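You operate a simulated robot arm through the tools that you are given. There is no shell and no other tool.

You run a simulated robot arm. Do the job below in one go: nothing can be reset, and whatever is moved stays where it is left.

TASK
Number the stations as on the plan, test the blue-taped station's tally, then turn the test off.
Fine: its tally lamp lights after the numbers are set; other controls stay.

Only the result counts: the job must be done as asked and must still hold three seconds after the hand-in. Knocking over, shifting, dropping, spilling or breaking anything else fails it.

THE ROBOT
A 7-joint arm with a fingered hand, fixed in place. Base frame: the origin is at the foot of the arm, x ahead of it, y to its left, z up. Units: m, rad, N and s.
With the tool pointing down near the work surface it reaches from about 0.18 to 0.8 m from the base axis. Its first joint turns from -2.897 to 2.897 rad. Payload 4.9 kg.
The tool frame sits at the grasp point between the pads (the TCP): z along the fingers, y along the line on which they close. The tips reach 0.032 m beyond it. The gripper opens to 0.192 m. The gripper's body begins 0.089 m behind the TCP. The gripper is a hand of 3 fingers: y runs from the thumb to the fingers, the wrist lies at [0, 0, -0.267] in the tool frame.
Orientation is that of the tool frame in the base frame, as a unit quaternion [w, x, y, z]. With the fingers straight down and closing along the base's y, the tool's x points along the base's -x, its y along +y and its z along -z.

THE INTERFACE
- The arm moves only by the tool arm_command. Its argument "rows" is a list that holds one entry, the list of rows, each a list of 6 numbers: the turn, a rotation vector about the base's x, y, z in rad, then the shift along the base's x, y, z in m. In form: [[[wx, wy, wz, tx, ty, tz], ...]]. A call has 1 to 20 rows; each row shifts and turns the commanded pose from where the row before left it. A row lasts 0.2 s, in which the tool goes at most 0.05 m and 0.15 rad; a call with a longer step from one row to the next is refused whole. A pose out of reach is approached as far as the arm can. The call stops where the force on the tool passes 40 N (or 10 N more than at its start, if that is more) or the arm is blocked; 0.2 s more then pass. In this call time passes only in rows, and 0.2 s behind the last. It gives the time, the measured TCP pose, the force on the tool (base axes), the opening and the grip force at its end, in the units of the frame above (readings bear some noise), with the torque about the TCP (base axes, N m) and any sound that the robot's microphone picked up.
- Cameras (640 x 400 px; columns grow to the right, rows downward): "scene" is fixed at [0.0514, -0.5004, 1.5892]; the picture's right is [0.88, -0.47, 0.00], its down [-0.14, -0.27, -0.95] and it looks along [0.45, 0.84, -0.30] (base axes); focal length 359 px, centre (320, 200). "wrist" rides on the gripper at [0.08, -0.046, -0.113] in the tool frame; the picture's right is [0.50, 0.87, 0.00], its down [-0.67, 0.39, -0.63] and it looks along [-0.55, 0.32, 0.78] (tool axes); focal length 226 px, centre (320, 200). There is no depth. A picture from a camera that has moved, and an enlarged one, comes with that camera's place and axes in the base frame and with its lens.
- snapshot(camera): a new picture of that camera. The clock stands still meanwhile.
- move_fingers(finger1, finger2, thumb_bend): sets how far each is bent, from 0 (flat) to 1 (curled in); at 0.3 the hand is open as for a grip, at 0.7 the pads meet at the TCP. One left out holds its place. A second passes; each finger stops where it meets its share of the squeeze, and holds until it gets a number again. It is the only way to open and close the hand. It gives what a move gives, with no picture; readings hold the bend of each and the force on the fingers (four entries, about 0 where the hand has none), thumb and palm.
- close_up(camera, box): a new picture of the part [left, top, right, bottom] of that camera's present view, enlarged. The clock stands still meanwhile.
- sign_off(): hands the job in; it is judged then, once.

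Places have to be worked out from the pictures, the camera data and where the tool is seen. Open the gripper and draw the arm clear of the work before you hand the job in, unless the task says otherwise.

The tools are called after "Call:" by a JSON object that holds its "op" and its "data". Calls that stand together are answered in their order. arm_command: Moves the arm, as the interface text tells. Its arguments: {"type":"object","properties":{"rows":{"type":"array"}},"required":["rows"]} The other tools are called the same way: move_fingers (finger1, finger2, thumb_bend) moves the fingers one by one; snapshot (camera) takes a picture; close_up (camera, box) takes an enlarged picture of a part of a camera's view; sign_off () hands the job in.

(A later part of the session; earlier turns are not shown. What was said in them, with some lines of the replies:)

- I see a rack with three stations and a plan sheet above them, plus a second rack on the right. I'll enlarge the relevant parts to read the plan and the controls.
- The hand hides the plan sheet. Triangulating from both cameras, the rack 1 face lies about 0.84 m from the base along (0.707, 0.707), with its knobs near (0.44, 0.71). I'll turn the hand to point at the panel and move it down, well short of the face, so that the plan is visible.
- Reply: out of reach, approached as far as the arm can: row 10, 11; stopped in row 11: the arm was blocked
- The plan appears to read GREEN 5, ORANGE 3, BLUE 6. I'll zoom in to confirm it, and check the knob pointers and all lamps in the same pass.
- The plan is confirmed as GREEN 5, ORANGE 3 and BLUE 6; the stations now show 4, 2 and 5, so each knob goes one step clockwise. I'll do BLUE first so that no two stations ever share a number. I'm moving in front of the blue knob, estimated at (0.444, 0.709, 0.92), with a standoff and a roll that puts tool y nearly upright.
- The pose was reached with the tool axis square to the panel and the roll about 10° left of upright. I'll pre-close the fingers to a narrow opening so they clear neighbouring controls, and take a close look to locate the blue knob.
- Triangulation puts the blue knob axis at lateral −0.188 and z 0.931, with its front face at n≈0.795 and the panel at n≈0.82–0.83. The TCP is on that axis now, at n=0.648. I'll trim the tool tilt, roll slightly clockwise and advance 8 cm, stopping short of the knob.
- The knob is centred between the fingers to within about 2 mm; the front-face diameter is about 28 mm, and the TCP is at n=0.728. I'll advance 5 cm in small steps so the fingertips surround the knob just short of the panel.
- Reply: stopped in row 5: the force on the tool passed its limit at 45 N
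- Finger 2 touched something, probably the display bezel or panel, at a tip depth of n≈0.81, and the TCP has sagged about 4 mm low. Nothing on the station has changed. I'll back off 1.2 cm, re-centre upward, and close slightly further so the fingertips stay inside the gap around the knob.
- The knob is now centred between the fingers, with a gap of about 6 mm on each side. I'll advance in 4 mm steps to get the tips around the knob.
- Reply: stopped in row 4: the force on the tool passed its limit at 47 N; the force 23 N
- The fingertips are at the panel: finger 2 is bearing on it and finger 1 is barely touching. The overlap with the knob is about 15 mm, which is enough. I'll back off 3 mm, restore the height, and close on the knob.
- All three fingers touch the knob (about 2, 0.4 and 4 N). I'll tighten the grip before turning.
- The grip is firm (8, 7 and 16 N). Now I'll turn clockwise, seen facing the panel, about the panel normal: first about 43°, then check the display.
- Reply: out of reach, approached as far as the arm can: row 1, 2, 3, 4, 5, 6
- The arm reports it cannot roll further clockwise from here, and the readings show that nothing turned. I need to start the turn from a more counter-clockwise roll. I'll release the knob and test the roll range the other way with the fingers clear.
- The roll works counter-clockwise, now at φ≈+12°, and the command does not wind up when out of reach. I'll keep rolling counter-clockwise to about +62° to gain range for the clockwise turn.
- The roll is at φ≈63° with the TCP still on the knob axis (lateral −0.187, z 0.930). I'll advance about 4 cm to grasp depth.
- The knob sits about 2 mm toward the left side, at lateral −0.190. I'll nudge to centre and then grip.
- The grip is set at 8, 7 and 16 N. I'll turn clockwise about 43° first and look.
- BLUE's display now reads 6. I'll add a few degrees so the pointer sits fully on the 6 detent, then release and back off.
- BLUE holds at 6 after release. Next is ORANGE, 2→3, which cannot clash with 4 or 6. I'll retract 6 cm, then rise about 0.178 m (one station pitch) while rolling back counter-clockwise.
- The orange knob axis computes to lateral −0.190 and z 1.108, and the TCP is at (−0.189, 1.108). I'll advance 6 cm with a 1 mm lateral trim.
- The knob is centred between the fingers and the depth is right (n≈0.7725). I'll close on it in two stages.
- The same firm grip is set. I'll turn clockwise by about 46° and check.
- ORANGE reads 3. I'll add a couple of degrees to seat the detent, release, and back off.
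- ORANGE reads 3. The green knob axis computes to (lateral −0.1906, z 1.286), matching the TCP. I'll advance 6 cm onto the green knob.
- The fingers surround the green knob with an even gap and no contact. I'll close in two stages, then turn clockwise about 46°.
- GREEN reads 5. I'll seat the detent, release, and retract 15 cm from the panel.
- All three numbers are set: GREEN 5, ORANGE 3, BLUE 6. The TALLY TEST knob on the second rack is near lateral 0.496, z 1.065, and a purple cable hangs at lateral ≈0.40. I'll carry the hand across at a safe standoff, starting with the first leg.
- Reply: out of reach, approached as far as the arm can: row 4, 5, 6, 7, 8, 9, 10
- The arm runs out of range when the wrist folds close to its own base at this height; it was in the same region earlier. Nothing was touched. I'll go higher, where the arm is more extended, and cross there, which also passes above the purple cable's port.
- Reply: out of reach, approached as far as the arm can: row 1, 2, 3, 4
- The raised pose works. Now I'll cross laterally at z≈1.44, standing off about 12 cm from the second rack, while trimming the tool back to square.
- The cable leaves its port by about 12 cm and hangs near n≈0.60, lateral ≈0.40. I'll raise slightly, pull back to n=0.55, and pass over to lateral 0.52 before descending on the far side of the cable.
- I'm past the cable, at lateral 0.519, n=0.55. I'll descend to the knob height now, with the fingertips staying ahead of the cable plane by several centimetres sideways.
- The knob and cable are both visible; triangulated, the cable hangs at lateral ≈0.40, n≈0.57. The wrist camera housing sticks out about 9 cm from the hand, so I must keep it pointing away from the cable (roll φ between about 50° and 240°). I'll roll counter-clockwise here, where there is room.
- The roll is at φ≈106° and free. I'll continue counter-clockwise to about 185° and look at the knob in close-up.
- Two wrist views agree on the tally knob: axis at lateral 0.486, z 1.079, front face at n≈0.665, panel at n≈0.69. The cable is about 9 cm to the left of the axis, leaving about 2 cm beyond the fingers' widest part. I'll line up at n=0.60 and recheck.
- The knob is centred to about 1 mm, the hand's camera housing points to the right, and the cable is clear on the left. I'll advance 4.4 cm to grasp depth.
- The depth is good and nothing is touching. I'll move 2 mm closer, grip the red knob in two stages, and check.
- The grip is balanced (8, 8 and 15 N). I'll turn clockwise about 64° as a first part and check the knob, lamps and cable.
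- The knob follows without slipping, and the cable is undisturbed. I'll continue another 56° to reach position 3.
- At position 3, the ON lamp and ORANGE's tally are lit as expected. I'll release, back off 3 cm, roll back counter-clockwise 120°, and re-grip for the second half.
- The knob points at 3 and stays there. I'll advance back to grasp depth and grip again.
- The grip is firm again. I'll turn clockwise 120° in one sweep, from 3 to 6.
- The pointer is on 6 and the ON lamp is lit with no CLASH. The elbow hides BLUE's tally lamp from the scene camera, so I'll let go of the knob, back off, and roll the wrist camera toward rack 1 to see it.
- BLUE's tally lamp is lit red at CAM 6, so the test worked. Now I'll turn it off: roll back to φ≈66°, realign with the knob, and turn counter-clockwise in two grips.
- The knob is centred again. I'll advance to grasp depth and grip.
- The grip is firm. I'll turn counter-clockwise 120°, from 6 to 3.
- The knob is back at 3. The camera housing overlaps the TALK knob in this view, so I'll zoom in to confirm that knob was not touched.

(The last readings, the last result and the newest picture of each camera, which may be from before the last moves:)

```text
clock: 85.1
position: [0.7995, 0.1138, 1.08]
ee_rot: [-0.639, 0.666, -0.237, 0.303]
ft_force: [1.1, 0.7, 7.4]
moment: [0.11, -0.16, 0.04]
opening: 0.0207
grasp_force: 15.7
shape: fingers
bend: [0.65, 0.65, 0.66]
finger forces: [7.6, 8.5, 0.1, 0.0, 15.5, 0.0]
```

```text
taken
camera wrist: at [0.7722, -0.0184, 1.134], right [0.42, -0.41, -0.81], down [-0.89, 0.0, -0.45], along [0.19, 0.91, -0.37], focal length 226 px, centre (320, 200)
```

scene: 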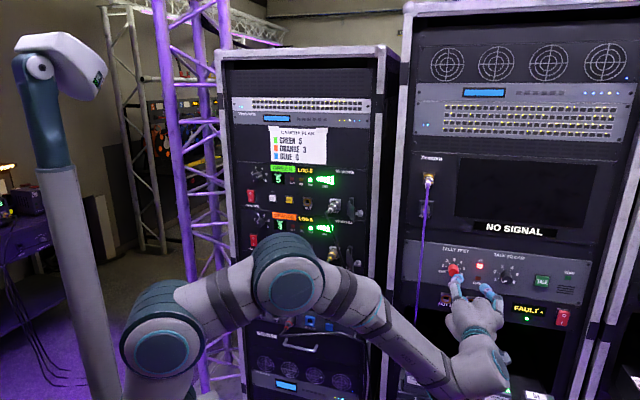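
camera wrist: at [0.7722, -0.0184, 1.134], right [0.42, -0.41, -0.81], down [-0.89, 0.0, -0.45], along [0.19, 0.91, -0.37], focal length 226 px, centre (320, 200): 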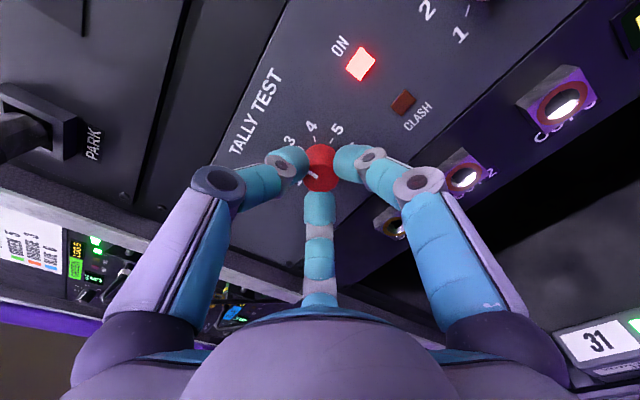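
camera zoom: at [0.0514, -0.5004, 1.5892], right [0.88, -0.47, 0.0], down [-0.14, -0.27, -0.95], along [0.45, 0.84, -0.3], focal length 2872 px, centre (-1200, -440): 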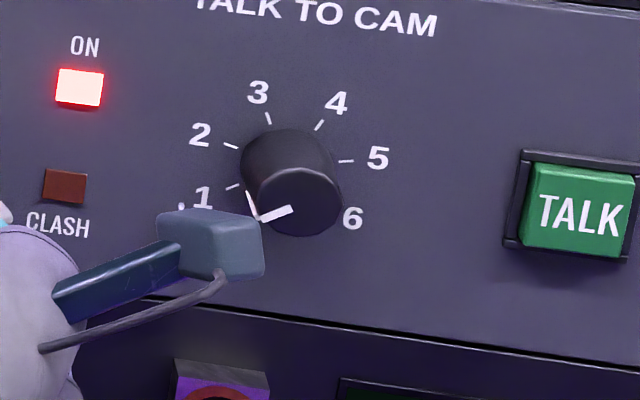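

The TALK knob is untouched, still on 1. I'll release, back off 3 cm, roll clockwise 120°, and re-grip for the last half turn to OFF.

Call:
{"op": "move_fingers", "data": {"finger1": 0.59, "finger2": 0.59, "thumb_bend": 0.59}}

Call:
{"op": "arm_command", "data": {"rows": [[[0, 0, 0, -0.0113, -0.0113, 0], [0, 0, 0, -0.0113, -0.0113, 0], [0.099, 0.099, 0, 0, 0, 0], [0.099, 0.099, 0, 0, 0, 0], [0.099, 0.099, 0, 0, 0, 0], [0.099, 0.099, 0, 0, 0, 0], [0.099, 0.099, 0, 0, 0, 0], [0.099, 0.099, 0, 0, 0, 0], [0.099, 0.099, 0, 0, 0, 0], [0.099, 0.099, 0, 0, 0, 0], [0.099, 0.099, 0, 0, 0, 0], [0.099, 0.099, 0, 0, 0, 0], [0.099, 0.099, 0, 0, 0, 0], [0.099, 0.099, 0, 0, 0, 0], [0.099, 0.099, 0, 0, 0, 0], [0.099, 0.099, 0, 0, 0, 0], [0.099, 0.099, 0, 0, 0, 0]]]}}

Call:
{"op": "close_up", "data": {"camera": "wrist", "box": [220, 95, 420, 220]}}

Call:
{"op": "close_up", "data": {"camera": "scene", "box": [400, 220, 560, 320]}}

```text
clock: 86.1
position: [0.7994, 0.1133, 1.0782]
ee_rot: [-0.638, 0.666, -0.239, 0.303]
ft_force: [-0.2, 0.4, -0.1]
moment: [0.02, 0.0, 0.01]
opening: 0.046
grasp_force: 0.0
shape: fingers
bend: [0.59, 0.59, 0.59]
finger forces: [0.1, 0.0, 0.0, 0.0, 0.0, 0.0]
```

```text
clock: 89.7
position: [0.7775, 0.0916, 1.0794]
ee_rot: [0.58, -0.124, 0.696, 0.405]
ft_force: [0.3, -0.9, -0.3]
moment: [-0.02, -0.02, 0.03]
opening: 0.0454
grasp_force: 0.0
shape: fingers
bend: [0.59, 0.59, 0.59]
finger forces: [0.0, 0.0, 0.0, 0.0, 0.1, 0.0]
```

```text
3.20 times, centred on (320, 158) of wrist
camera zoom: at [0.7031, 0.0056, 0.9878], right [-0.7, 0.7, -0.09], down [-0.5, -0.4, 0.77], along [0.51, 0.59, 0.63], focal length 723 px, centre (320, 336)
```

zoom: 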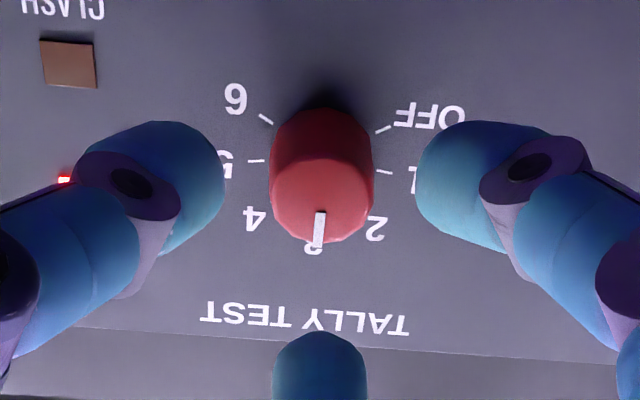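

```text
4.00 times, centred on (480, 270) of scene
camera zoom: at [0.0514, -0.5004, 1.5892], right [0.88, -0.47, 0.0], down [-0.14, -0.27, -0.95], along [0.45, 0.84, -0.3], focal length 1436 px, centre (-320, -80)
```

zoom: 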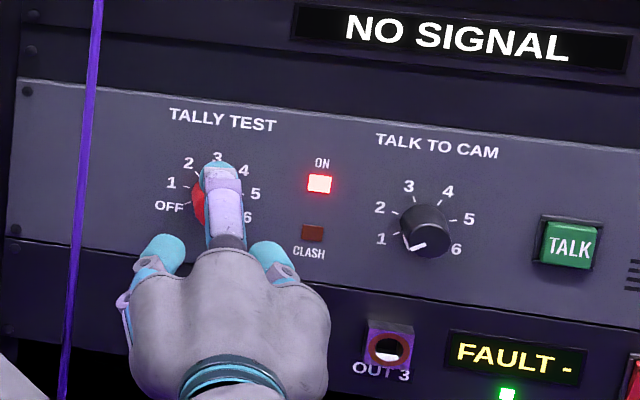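

The pointer is on 3 and the hand is aligned. I'll advance, grip, and turn counter-clockwise the remaining 120° to OFF.

Call:
{"op": "arm_command", "data": {"rows": [[[0, 0, 0, 0.0083, 0.0077, 0], [0, 0, 0, 0.0073, 0.0069, 0], [0, 0, 0, 0.0073, 0.0073, 0]]]}}

Call:
{"op": "move_fingers", "data": {"finger1": 0.66, "finger2": 0.66, "thumb_bend": 0.66}}

Call:
{"op": "move_fingers", "data": {"finger1": 0.74, "finger2": 0.74, "thumb_bend": 0.74}}

Call:
{"op": "close_up", "data": {"camera": "wrist", "box": [220, 95, 420, 220]}}

```text
clock: 90.5
position: [0.8012, 0.1118, 1.0805]
ee_rot: [0.581, -0.124, 0.696, 0.403]
ft_force: [0.3, -0.4, -0.1]
moment: [0.0, 0.01, -0.01]
opening: 0.0454
grasp_force: 0.1
shape: fingers
bend: [0.59, 0.59, 0.59]
finger forces: [0.1, 0.0, 0.0, 0.0, 0.0, 0.0]
```

```text
clock: 91.5
position: [0.8001, 0.1128, 1.0784]
ee_rot: [0.581, -0.125, 0.696, 0.403]
ft_force: [-0.1, 0.2, 1.3]
moment: [-0.01, 0.0, 0.01]
opening: 0.0227
grasp_force: 2.7
shape: fingers
bend: [0.64, 0.64, 0.65]
finger forces: [1.8, 1.8, 0.0, 0.0, 1.4, 0.0]
```

```text
clock: 92.5
position: [0.8014, 0.112, 1.0786]
ee_rot: [0.581, -0.124, 0.696, 0.403]
ft_force: [7.4, -1.3, -1.3]
moment: [0.01, 0.01, -0.11]
opening: 0.0201
grasp_force: 14.1
shape: fingers
bend: [0.65, 0.65, 0.67]
finger forces: [7.1, 7.8, 0.1, 0.0, 13.3, 0.0]
```

```text
3.20 times, centred on (320, 158) of wrist
camera zoom: at [0.7265, 0.027, 0.9876], right [-0.7, 0.71, -0.09], down [-0.5, -0.39, 0.77], along [0.51, 0.59, 0.63], focal length 723 px, centre (320, 336)
```

zoom: 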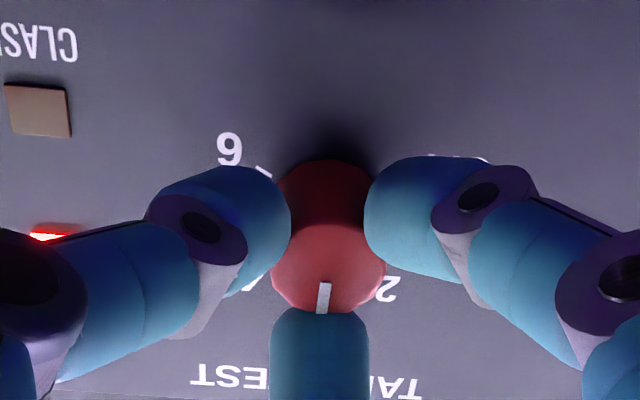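

The grip is set. I'll turn counter-clockwise 120° to OFF.

Call:
{"op": "arm_command", "data": {"rows": [[[-0.099, -0.099, 0, 0, 0, 0], [-0.099, -0.099, 0, 0, 0, 0], [-0.099, -0.099, 0, 0, 0, 0], [-0.099, -0.099, 0, 0, 0, 0], [-0.099, -0.099, 0, 0, 0, 0], [-0.099, -0.099, 0, 0, 0, 0], [-0.099, -0.099, 0, 0, 0, 0], [-0.099, -0.099, 0, 0, 0, 0], [-0.099, -0.099, 0, 0, 0, 0], [-0.099, -0.099, 0, 0, 0, 0], [-0.099, -0.099, 0, 0, 0, 0], [-0.099, -0.099, 0, 0, 0, 0], [-0.099, -0.099, 0, 0, 0, 0], [-0.099, -0.099, 0, 0, 0, 0], [-0.099, -0.099, 0, 0, 0, 0]]]}}

Call:
{"op": "close_up", "data": {"camera": "wrist", "box": [220, 95, 420, 220]}}

Call:
{"op": "close_up", "data": {"camera": "scene", "box": [400, 220, 560, 320]}}

```text
clock: 95.7
position: [0.8001, 0.1131, 1.0806]
ee_rot: [-0.639, 0.666, -0.236, 0.303]
ft_force: [0.8, 4.0, 10.8]
moment: [0.21, -0.2, 0.12]
opening: 0.0203
grasp_force: 15.4
shape: fingers
bend: [0.65, 0.65, 0.67]
finger forces: [6.2, 7.1, 0.0, 0.1, 17.2, 0.1]
```

```text
3.20 times, centred on (320, 158) of wrist
camera zoom: at [0.7723, -0.0188, 1.1342], right [0.42, -0.41, -0.81], down [-0.89, 0.0, -0.46], along [0.18, 0.91, -0.37], focal length 723 px, centre (320, 336)
```

zoom: 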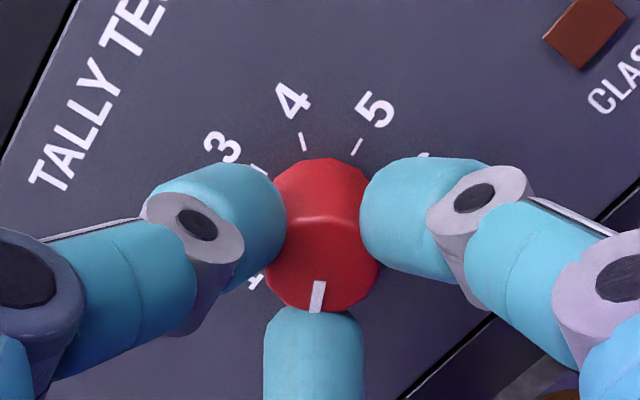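

```text
4.00 times, centred on (480, 270) of scene
camera zoom: at [0.0514, -0.5004, 1.5892], right [0.88, -0.47, 0.0], down [-0.14, -0.27, -0.95], along [0.45, 0.84, -0.3], focal length 1436 px, centre (-320, -80)
```

zoom: 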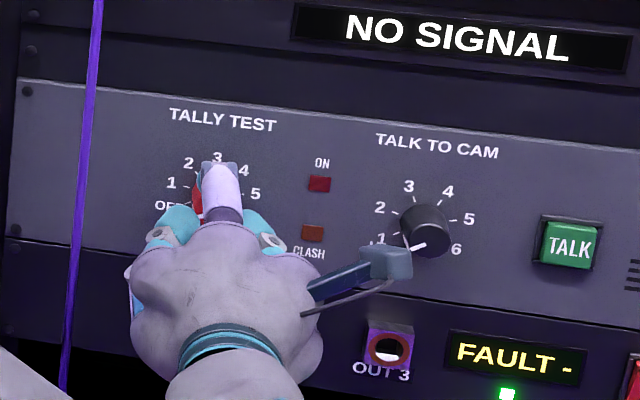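

The ON lamp is out and the pointer is on OFF. I'll release, back straight off along the normal, and check everything.

Call:
{"op": "move_fingers", "data": {"finger1": 0.59, "finger2": 0.59, "thumb_bend": 0.59}}

Call:
{"op": "arm_command", "data": {"rows": [[[0, 0, 0, -0.0113, -0.0113, 0], [0, 0, 0, -0.0113, -0.0113, 0], [0, 0, 0, -0.0198, -0.0198, 0], [0, 0, 0, -0.0198, -0.0198, 0], [0, 0, 0, -0.0198, -0.0198, 0], [0, 0, 0, -0.0098, -0.0298, 0], [0, 0, 0, -0.0098, -0.0298, 0]]]}}

Call:
{"op": "snapshot", "data": {"camera": "wrist"}}

Call:
{"op": "close_up", "data": {"camera": "wrist", "box": [220, 50, 420, 175]}}

Call:
{"op": "snapshot", "data": {"camera": "scene"}}

Call:
{"op": "close_up", "data": {"camera": "scene", "box": [400, 220, 560, 320]}}

```text
clock: 96.7
position: [0.7994, 0.1119, 1.0787]
ee_rot: [-0.639, 0.666, -0.238, 0.302]
ft_force: [0.2, 0.2, 0.1]
moment: [0.01, 0.02, 0.0]
opening: 0.0454
grasp_force: 0.0
shape: fingers
bend: [0.59, 0.59, 0.59]
finger forces: [0.1, 0.1, 0.0, 0.0, 0.0, 0.0]
```

```text
clock: 98.3
position: [0.6982, -0.0296, 1.0783]
ee_rot: [-0.639, 0.666, -0.238, 0.303]
ft_force: [-0.6, 0.2, 0.1]
moment: [-0.02, 0.01, -0.04]
opening: 0.0455
grasp_force: 0.0
shape: fingers
bend: [0.59, 0.59, 0.59]
finger forces: [0.0, 0.0, 0.0, 0.0, 0.0, 0.0]
```

```text
taken
camera wrist: at [0.6712, -0.1613, 1.1332], right [0.41, -0.41, -0.81], down [-0.89, 0.0, -0.45], along [0.19, 0.91, -0.37], focal length 226 px, centre (320, 200)
```

wrist: 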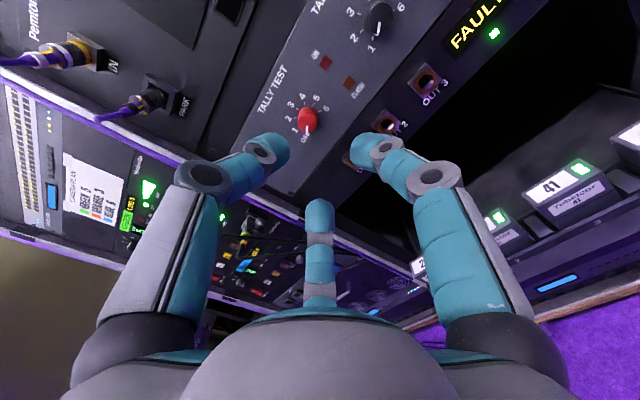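

```text
3.20 times, centred on (320, 112) of wrist
camera zoom: at [0.6712, -0.1613, 1.1332], right [0.41, -0.41, -0.81], down [-0.89, 0.0, -0.45], along [0.19, 0.91, -0.37], focal length 723 px, centre (320, 480)
```

zoom: 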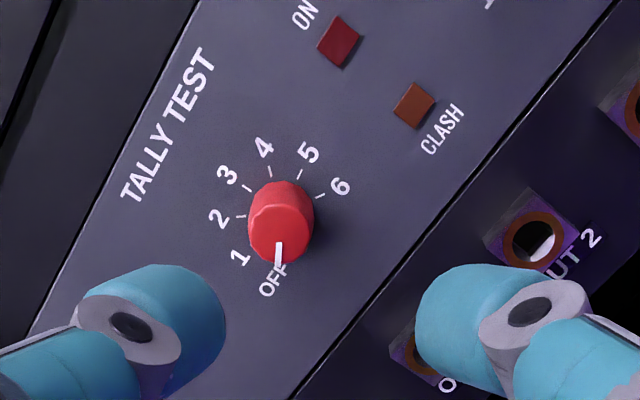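

```text
taken
```

scene: 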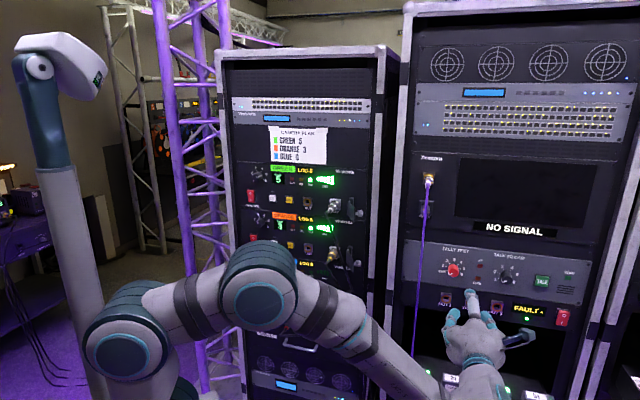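

```text
4.00 times, centred on (480, 270) of scene
camera zoom: at [0.0514, -0.5004, 1.5892], right [0.88, -0.47, 0.0], down [-0.14, -0.27, -0.95], along [0.45, 0.84, -0.3], focal length 1436 px, centre (-320, -80)
```

zoom: 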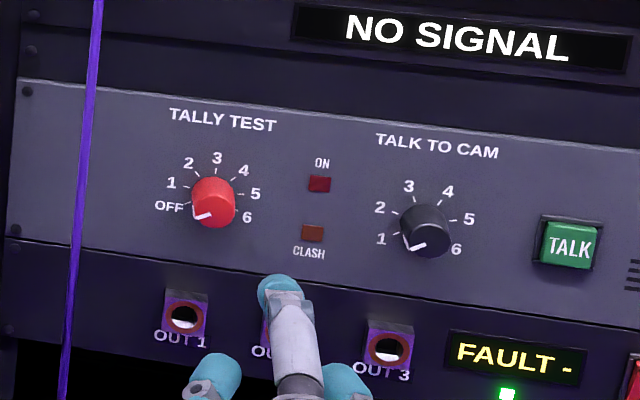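

TALLY TEST is at OFF with its lamp out, TALK is unchanged, and no fault is shown. I'll open the hand and lift the arm up and clear, which also uncovers BLUE for a final look.

Call:
{"op": "move_fingers", "data": {"finger1": 0.3, "finger2": 0.3, "thumb_bend": 0.3}}

Call:
{"op": "arm_command", "data": {"rows": [[[0, 0, 0, 0, 0, 0.045], [0, 0, 0, 0, 0, 0.045], [0, 0, 0, 0, 0, 0.045], [0, 0, 0, 0, 0, 0.045], [0, 0, 0, 0, 0, 0.045], [0, 0, 0, 0, 0, 0.045], [0, 0, 0, 0, 0, 0.045], [0, 0, 0, 0, 0, 0.045], [0, 0, 0, 0, 0, 0.04]]]}}

Call:
{"op": "snapshot", "data": {"camera": "scene"}}

Call:
{"op": "close_up", "data": {"camera": "scene", "box": [230, 220, 390, 320]}}

Call:
{"op": "close_up", "data": {"camera": "scene", "box": [230, 160, 390, 260]}}

Call:
{"op": "close_up", "data": {"camera": "scene", "box": [400, 220, 600, 345]}}

```text
clock: 99.3
position: [0.6983, -0.0293, 1.0783]
ee_rot: [-0.639, 0.666, -0.238, 0.302]
ft_force: [0.9, 0.3, -0.6]
moment: [0.0, 0.02, 0.0]
opening: 0.1677
grasp_force: 0.1
shape: fingers
bend: [0.3, 0.3, 0.3]
finger forces: [0.1, 0.0, 0.0, 0.0, 0.0, 0.1]
```

```text
clock: 101.3
position: [0.699, -0.0282, 1.478]
ee_rot: [-0.64, 0.666, -0.239, 0.301]
ft_force: [0.8, -0.1, -1.0]
moment: [0.03, -0.04, 0.07]
opening: 0.168
grasp_force: 0.2
shape: fingers
bend: [0.3, 0.3, 0.3]
finger forces: [0.0, 0.1, 0.1, 0.1, 0.0, 0.0]
```

```text
taken
```

scene: 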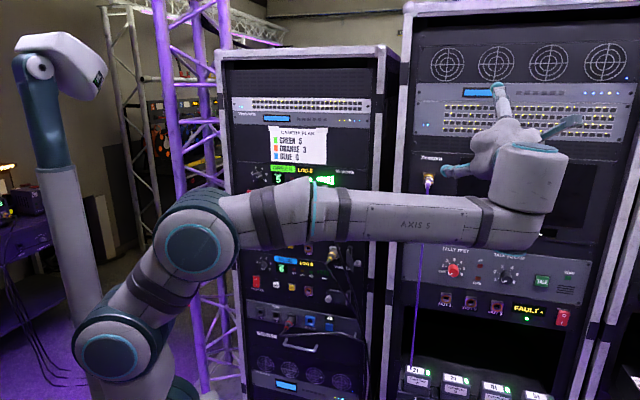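

```text
4.00 times, centred on (310, 270) of scene
camera zoom: at [0.0514, -0.5004, 1.5892], right [0.88, -0.47, 0.0], down [-0.14, -0.27, -0.95], along [0.45, 0.84, -0.3], focal length 1436 px, centre (360, -80)
```

zoom: 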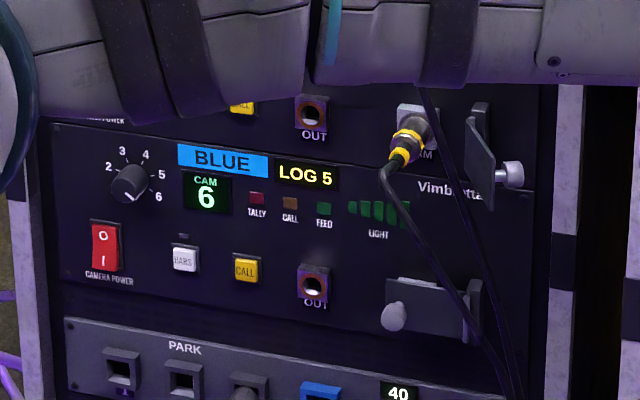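

```text
4.00 times, centred on (310, 210) of scene
camera zoom: at [0.0514, -0.5004, 1.5892], right [0.88, -0.47, 0.0], down [-0.14, -0.27, -0.95], along [0.45, 0.84, -0.3], focal length 1436 px, centre (360, 160)
```

zoom: 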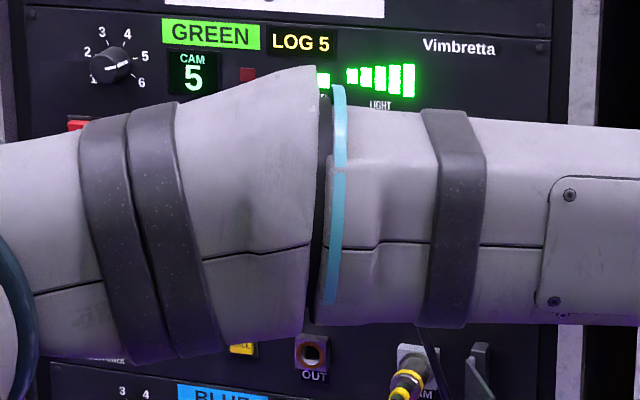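

```text
3.20 times, centred on (500, 282) of scene
camera zoom: at [0.0514, -0.5004, 1.5892], right [0.88, -0.47, 0.0], down [-0.14, -0.27, -0.95], along [0.45, 0.84, -0.3], focal length 1149 px, centre (-256, -64)
```

zoom: 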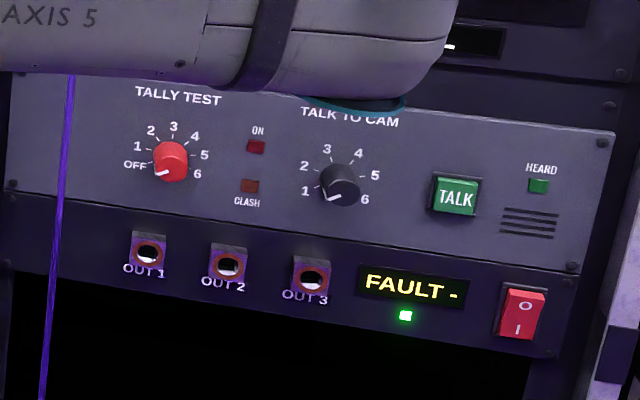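

BLUE shows 6 with its tally off, GREEN shows 5, and ORANGE was last seen at 3, where its tally answered the test. TALLY TEST is at OFF, TALK is unchanged, FAULT shows "-", and the cables hang as before. The hand is open and clear of the racks, so I'm handing in.

Call:
{"op": "sign_off", "data": {}}

```text
The job is handed in.
```

The stations are numbered as on the plan, and the tally test on the blue-taped station worked. The test knob is back at OFF, and I've handed the job in.

- **Numbers:** GREEN reads 5, ORANGE 3 and BLUE 6. I changed BLUE first so that no two stations shared a number along the way.
- **Tally test:** with TALLY TEST turned to 6, BLUE's tally lamp lit red and the CLASH lamp stayed dark. Reaching 6 meant turning the knob through the positions below it, so ORANGE's lamp also lit on the way.
- **Afterwards:** TALLY TEST is at OFF with its ON lamp out. TALK TO CAM is still on 1, and the fault display shows no fault.
- **Contact:** while lining up on BLUE's number knob, a fingertip pressed twice against the panel, at just over 40 N each time. Nothing on the station changed.

In the last pictures the arm hid ORANGE. I last saw it reading 3 during the test, and its knob was not touched after that. The hand is open and drawn back from the racks.
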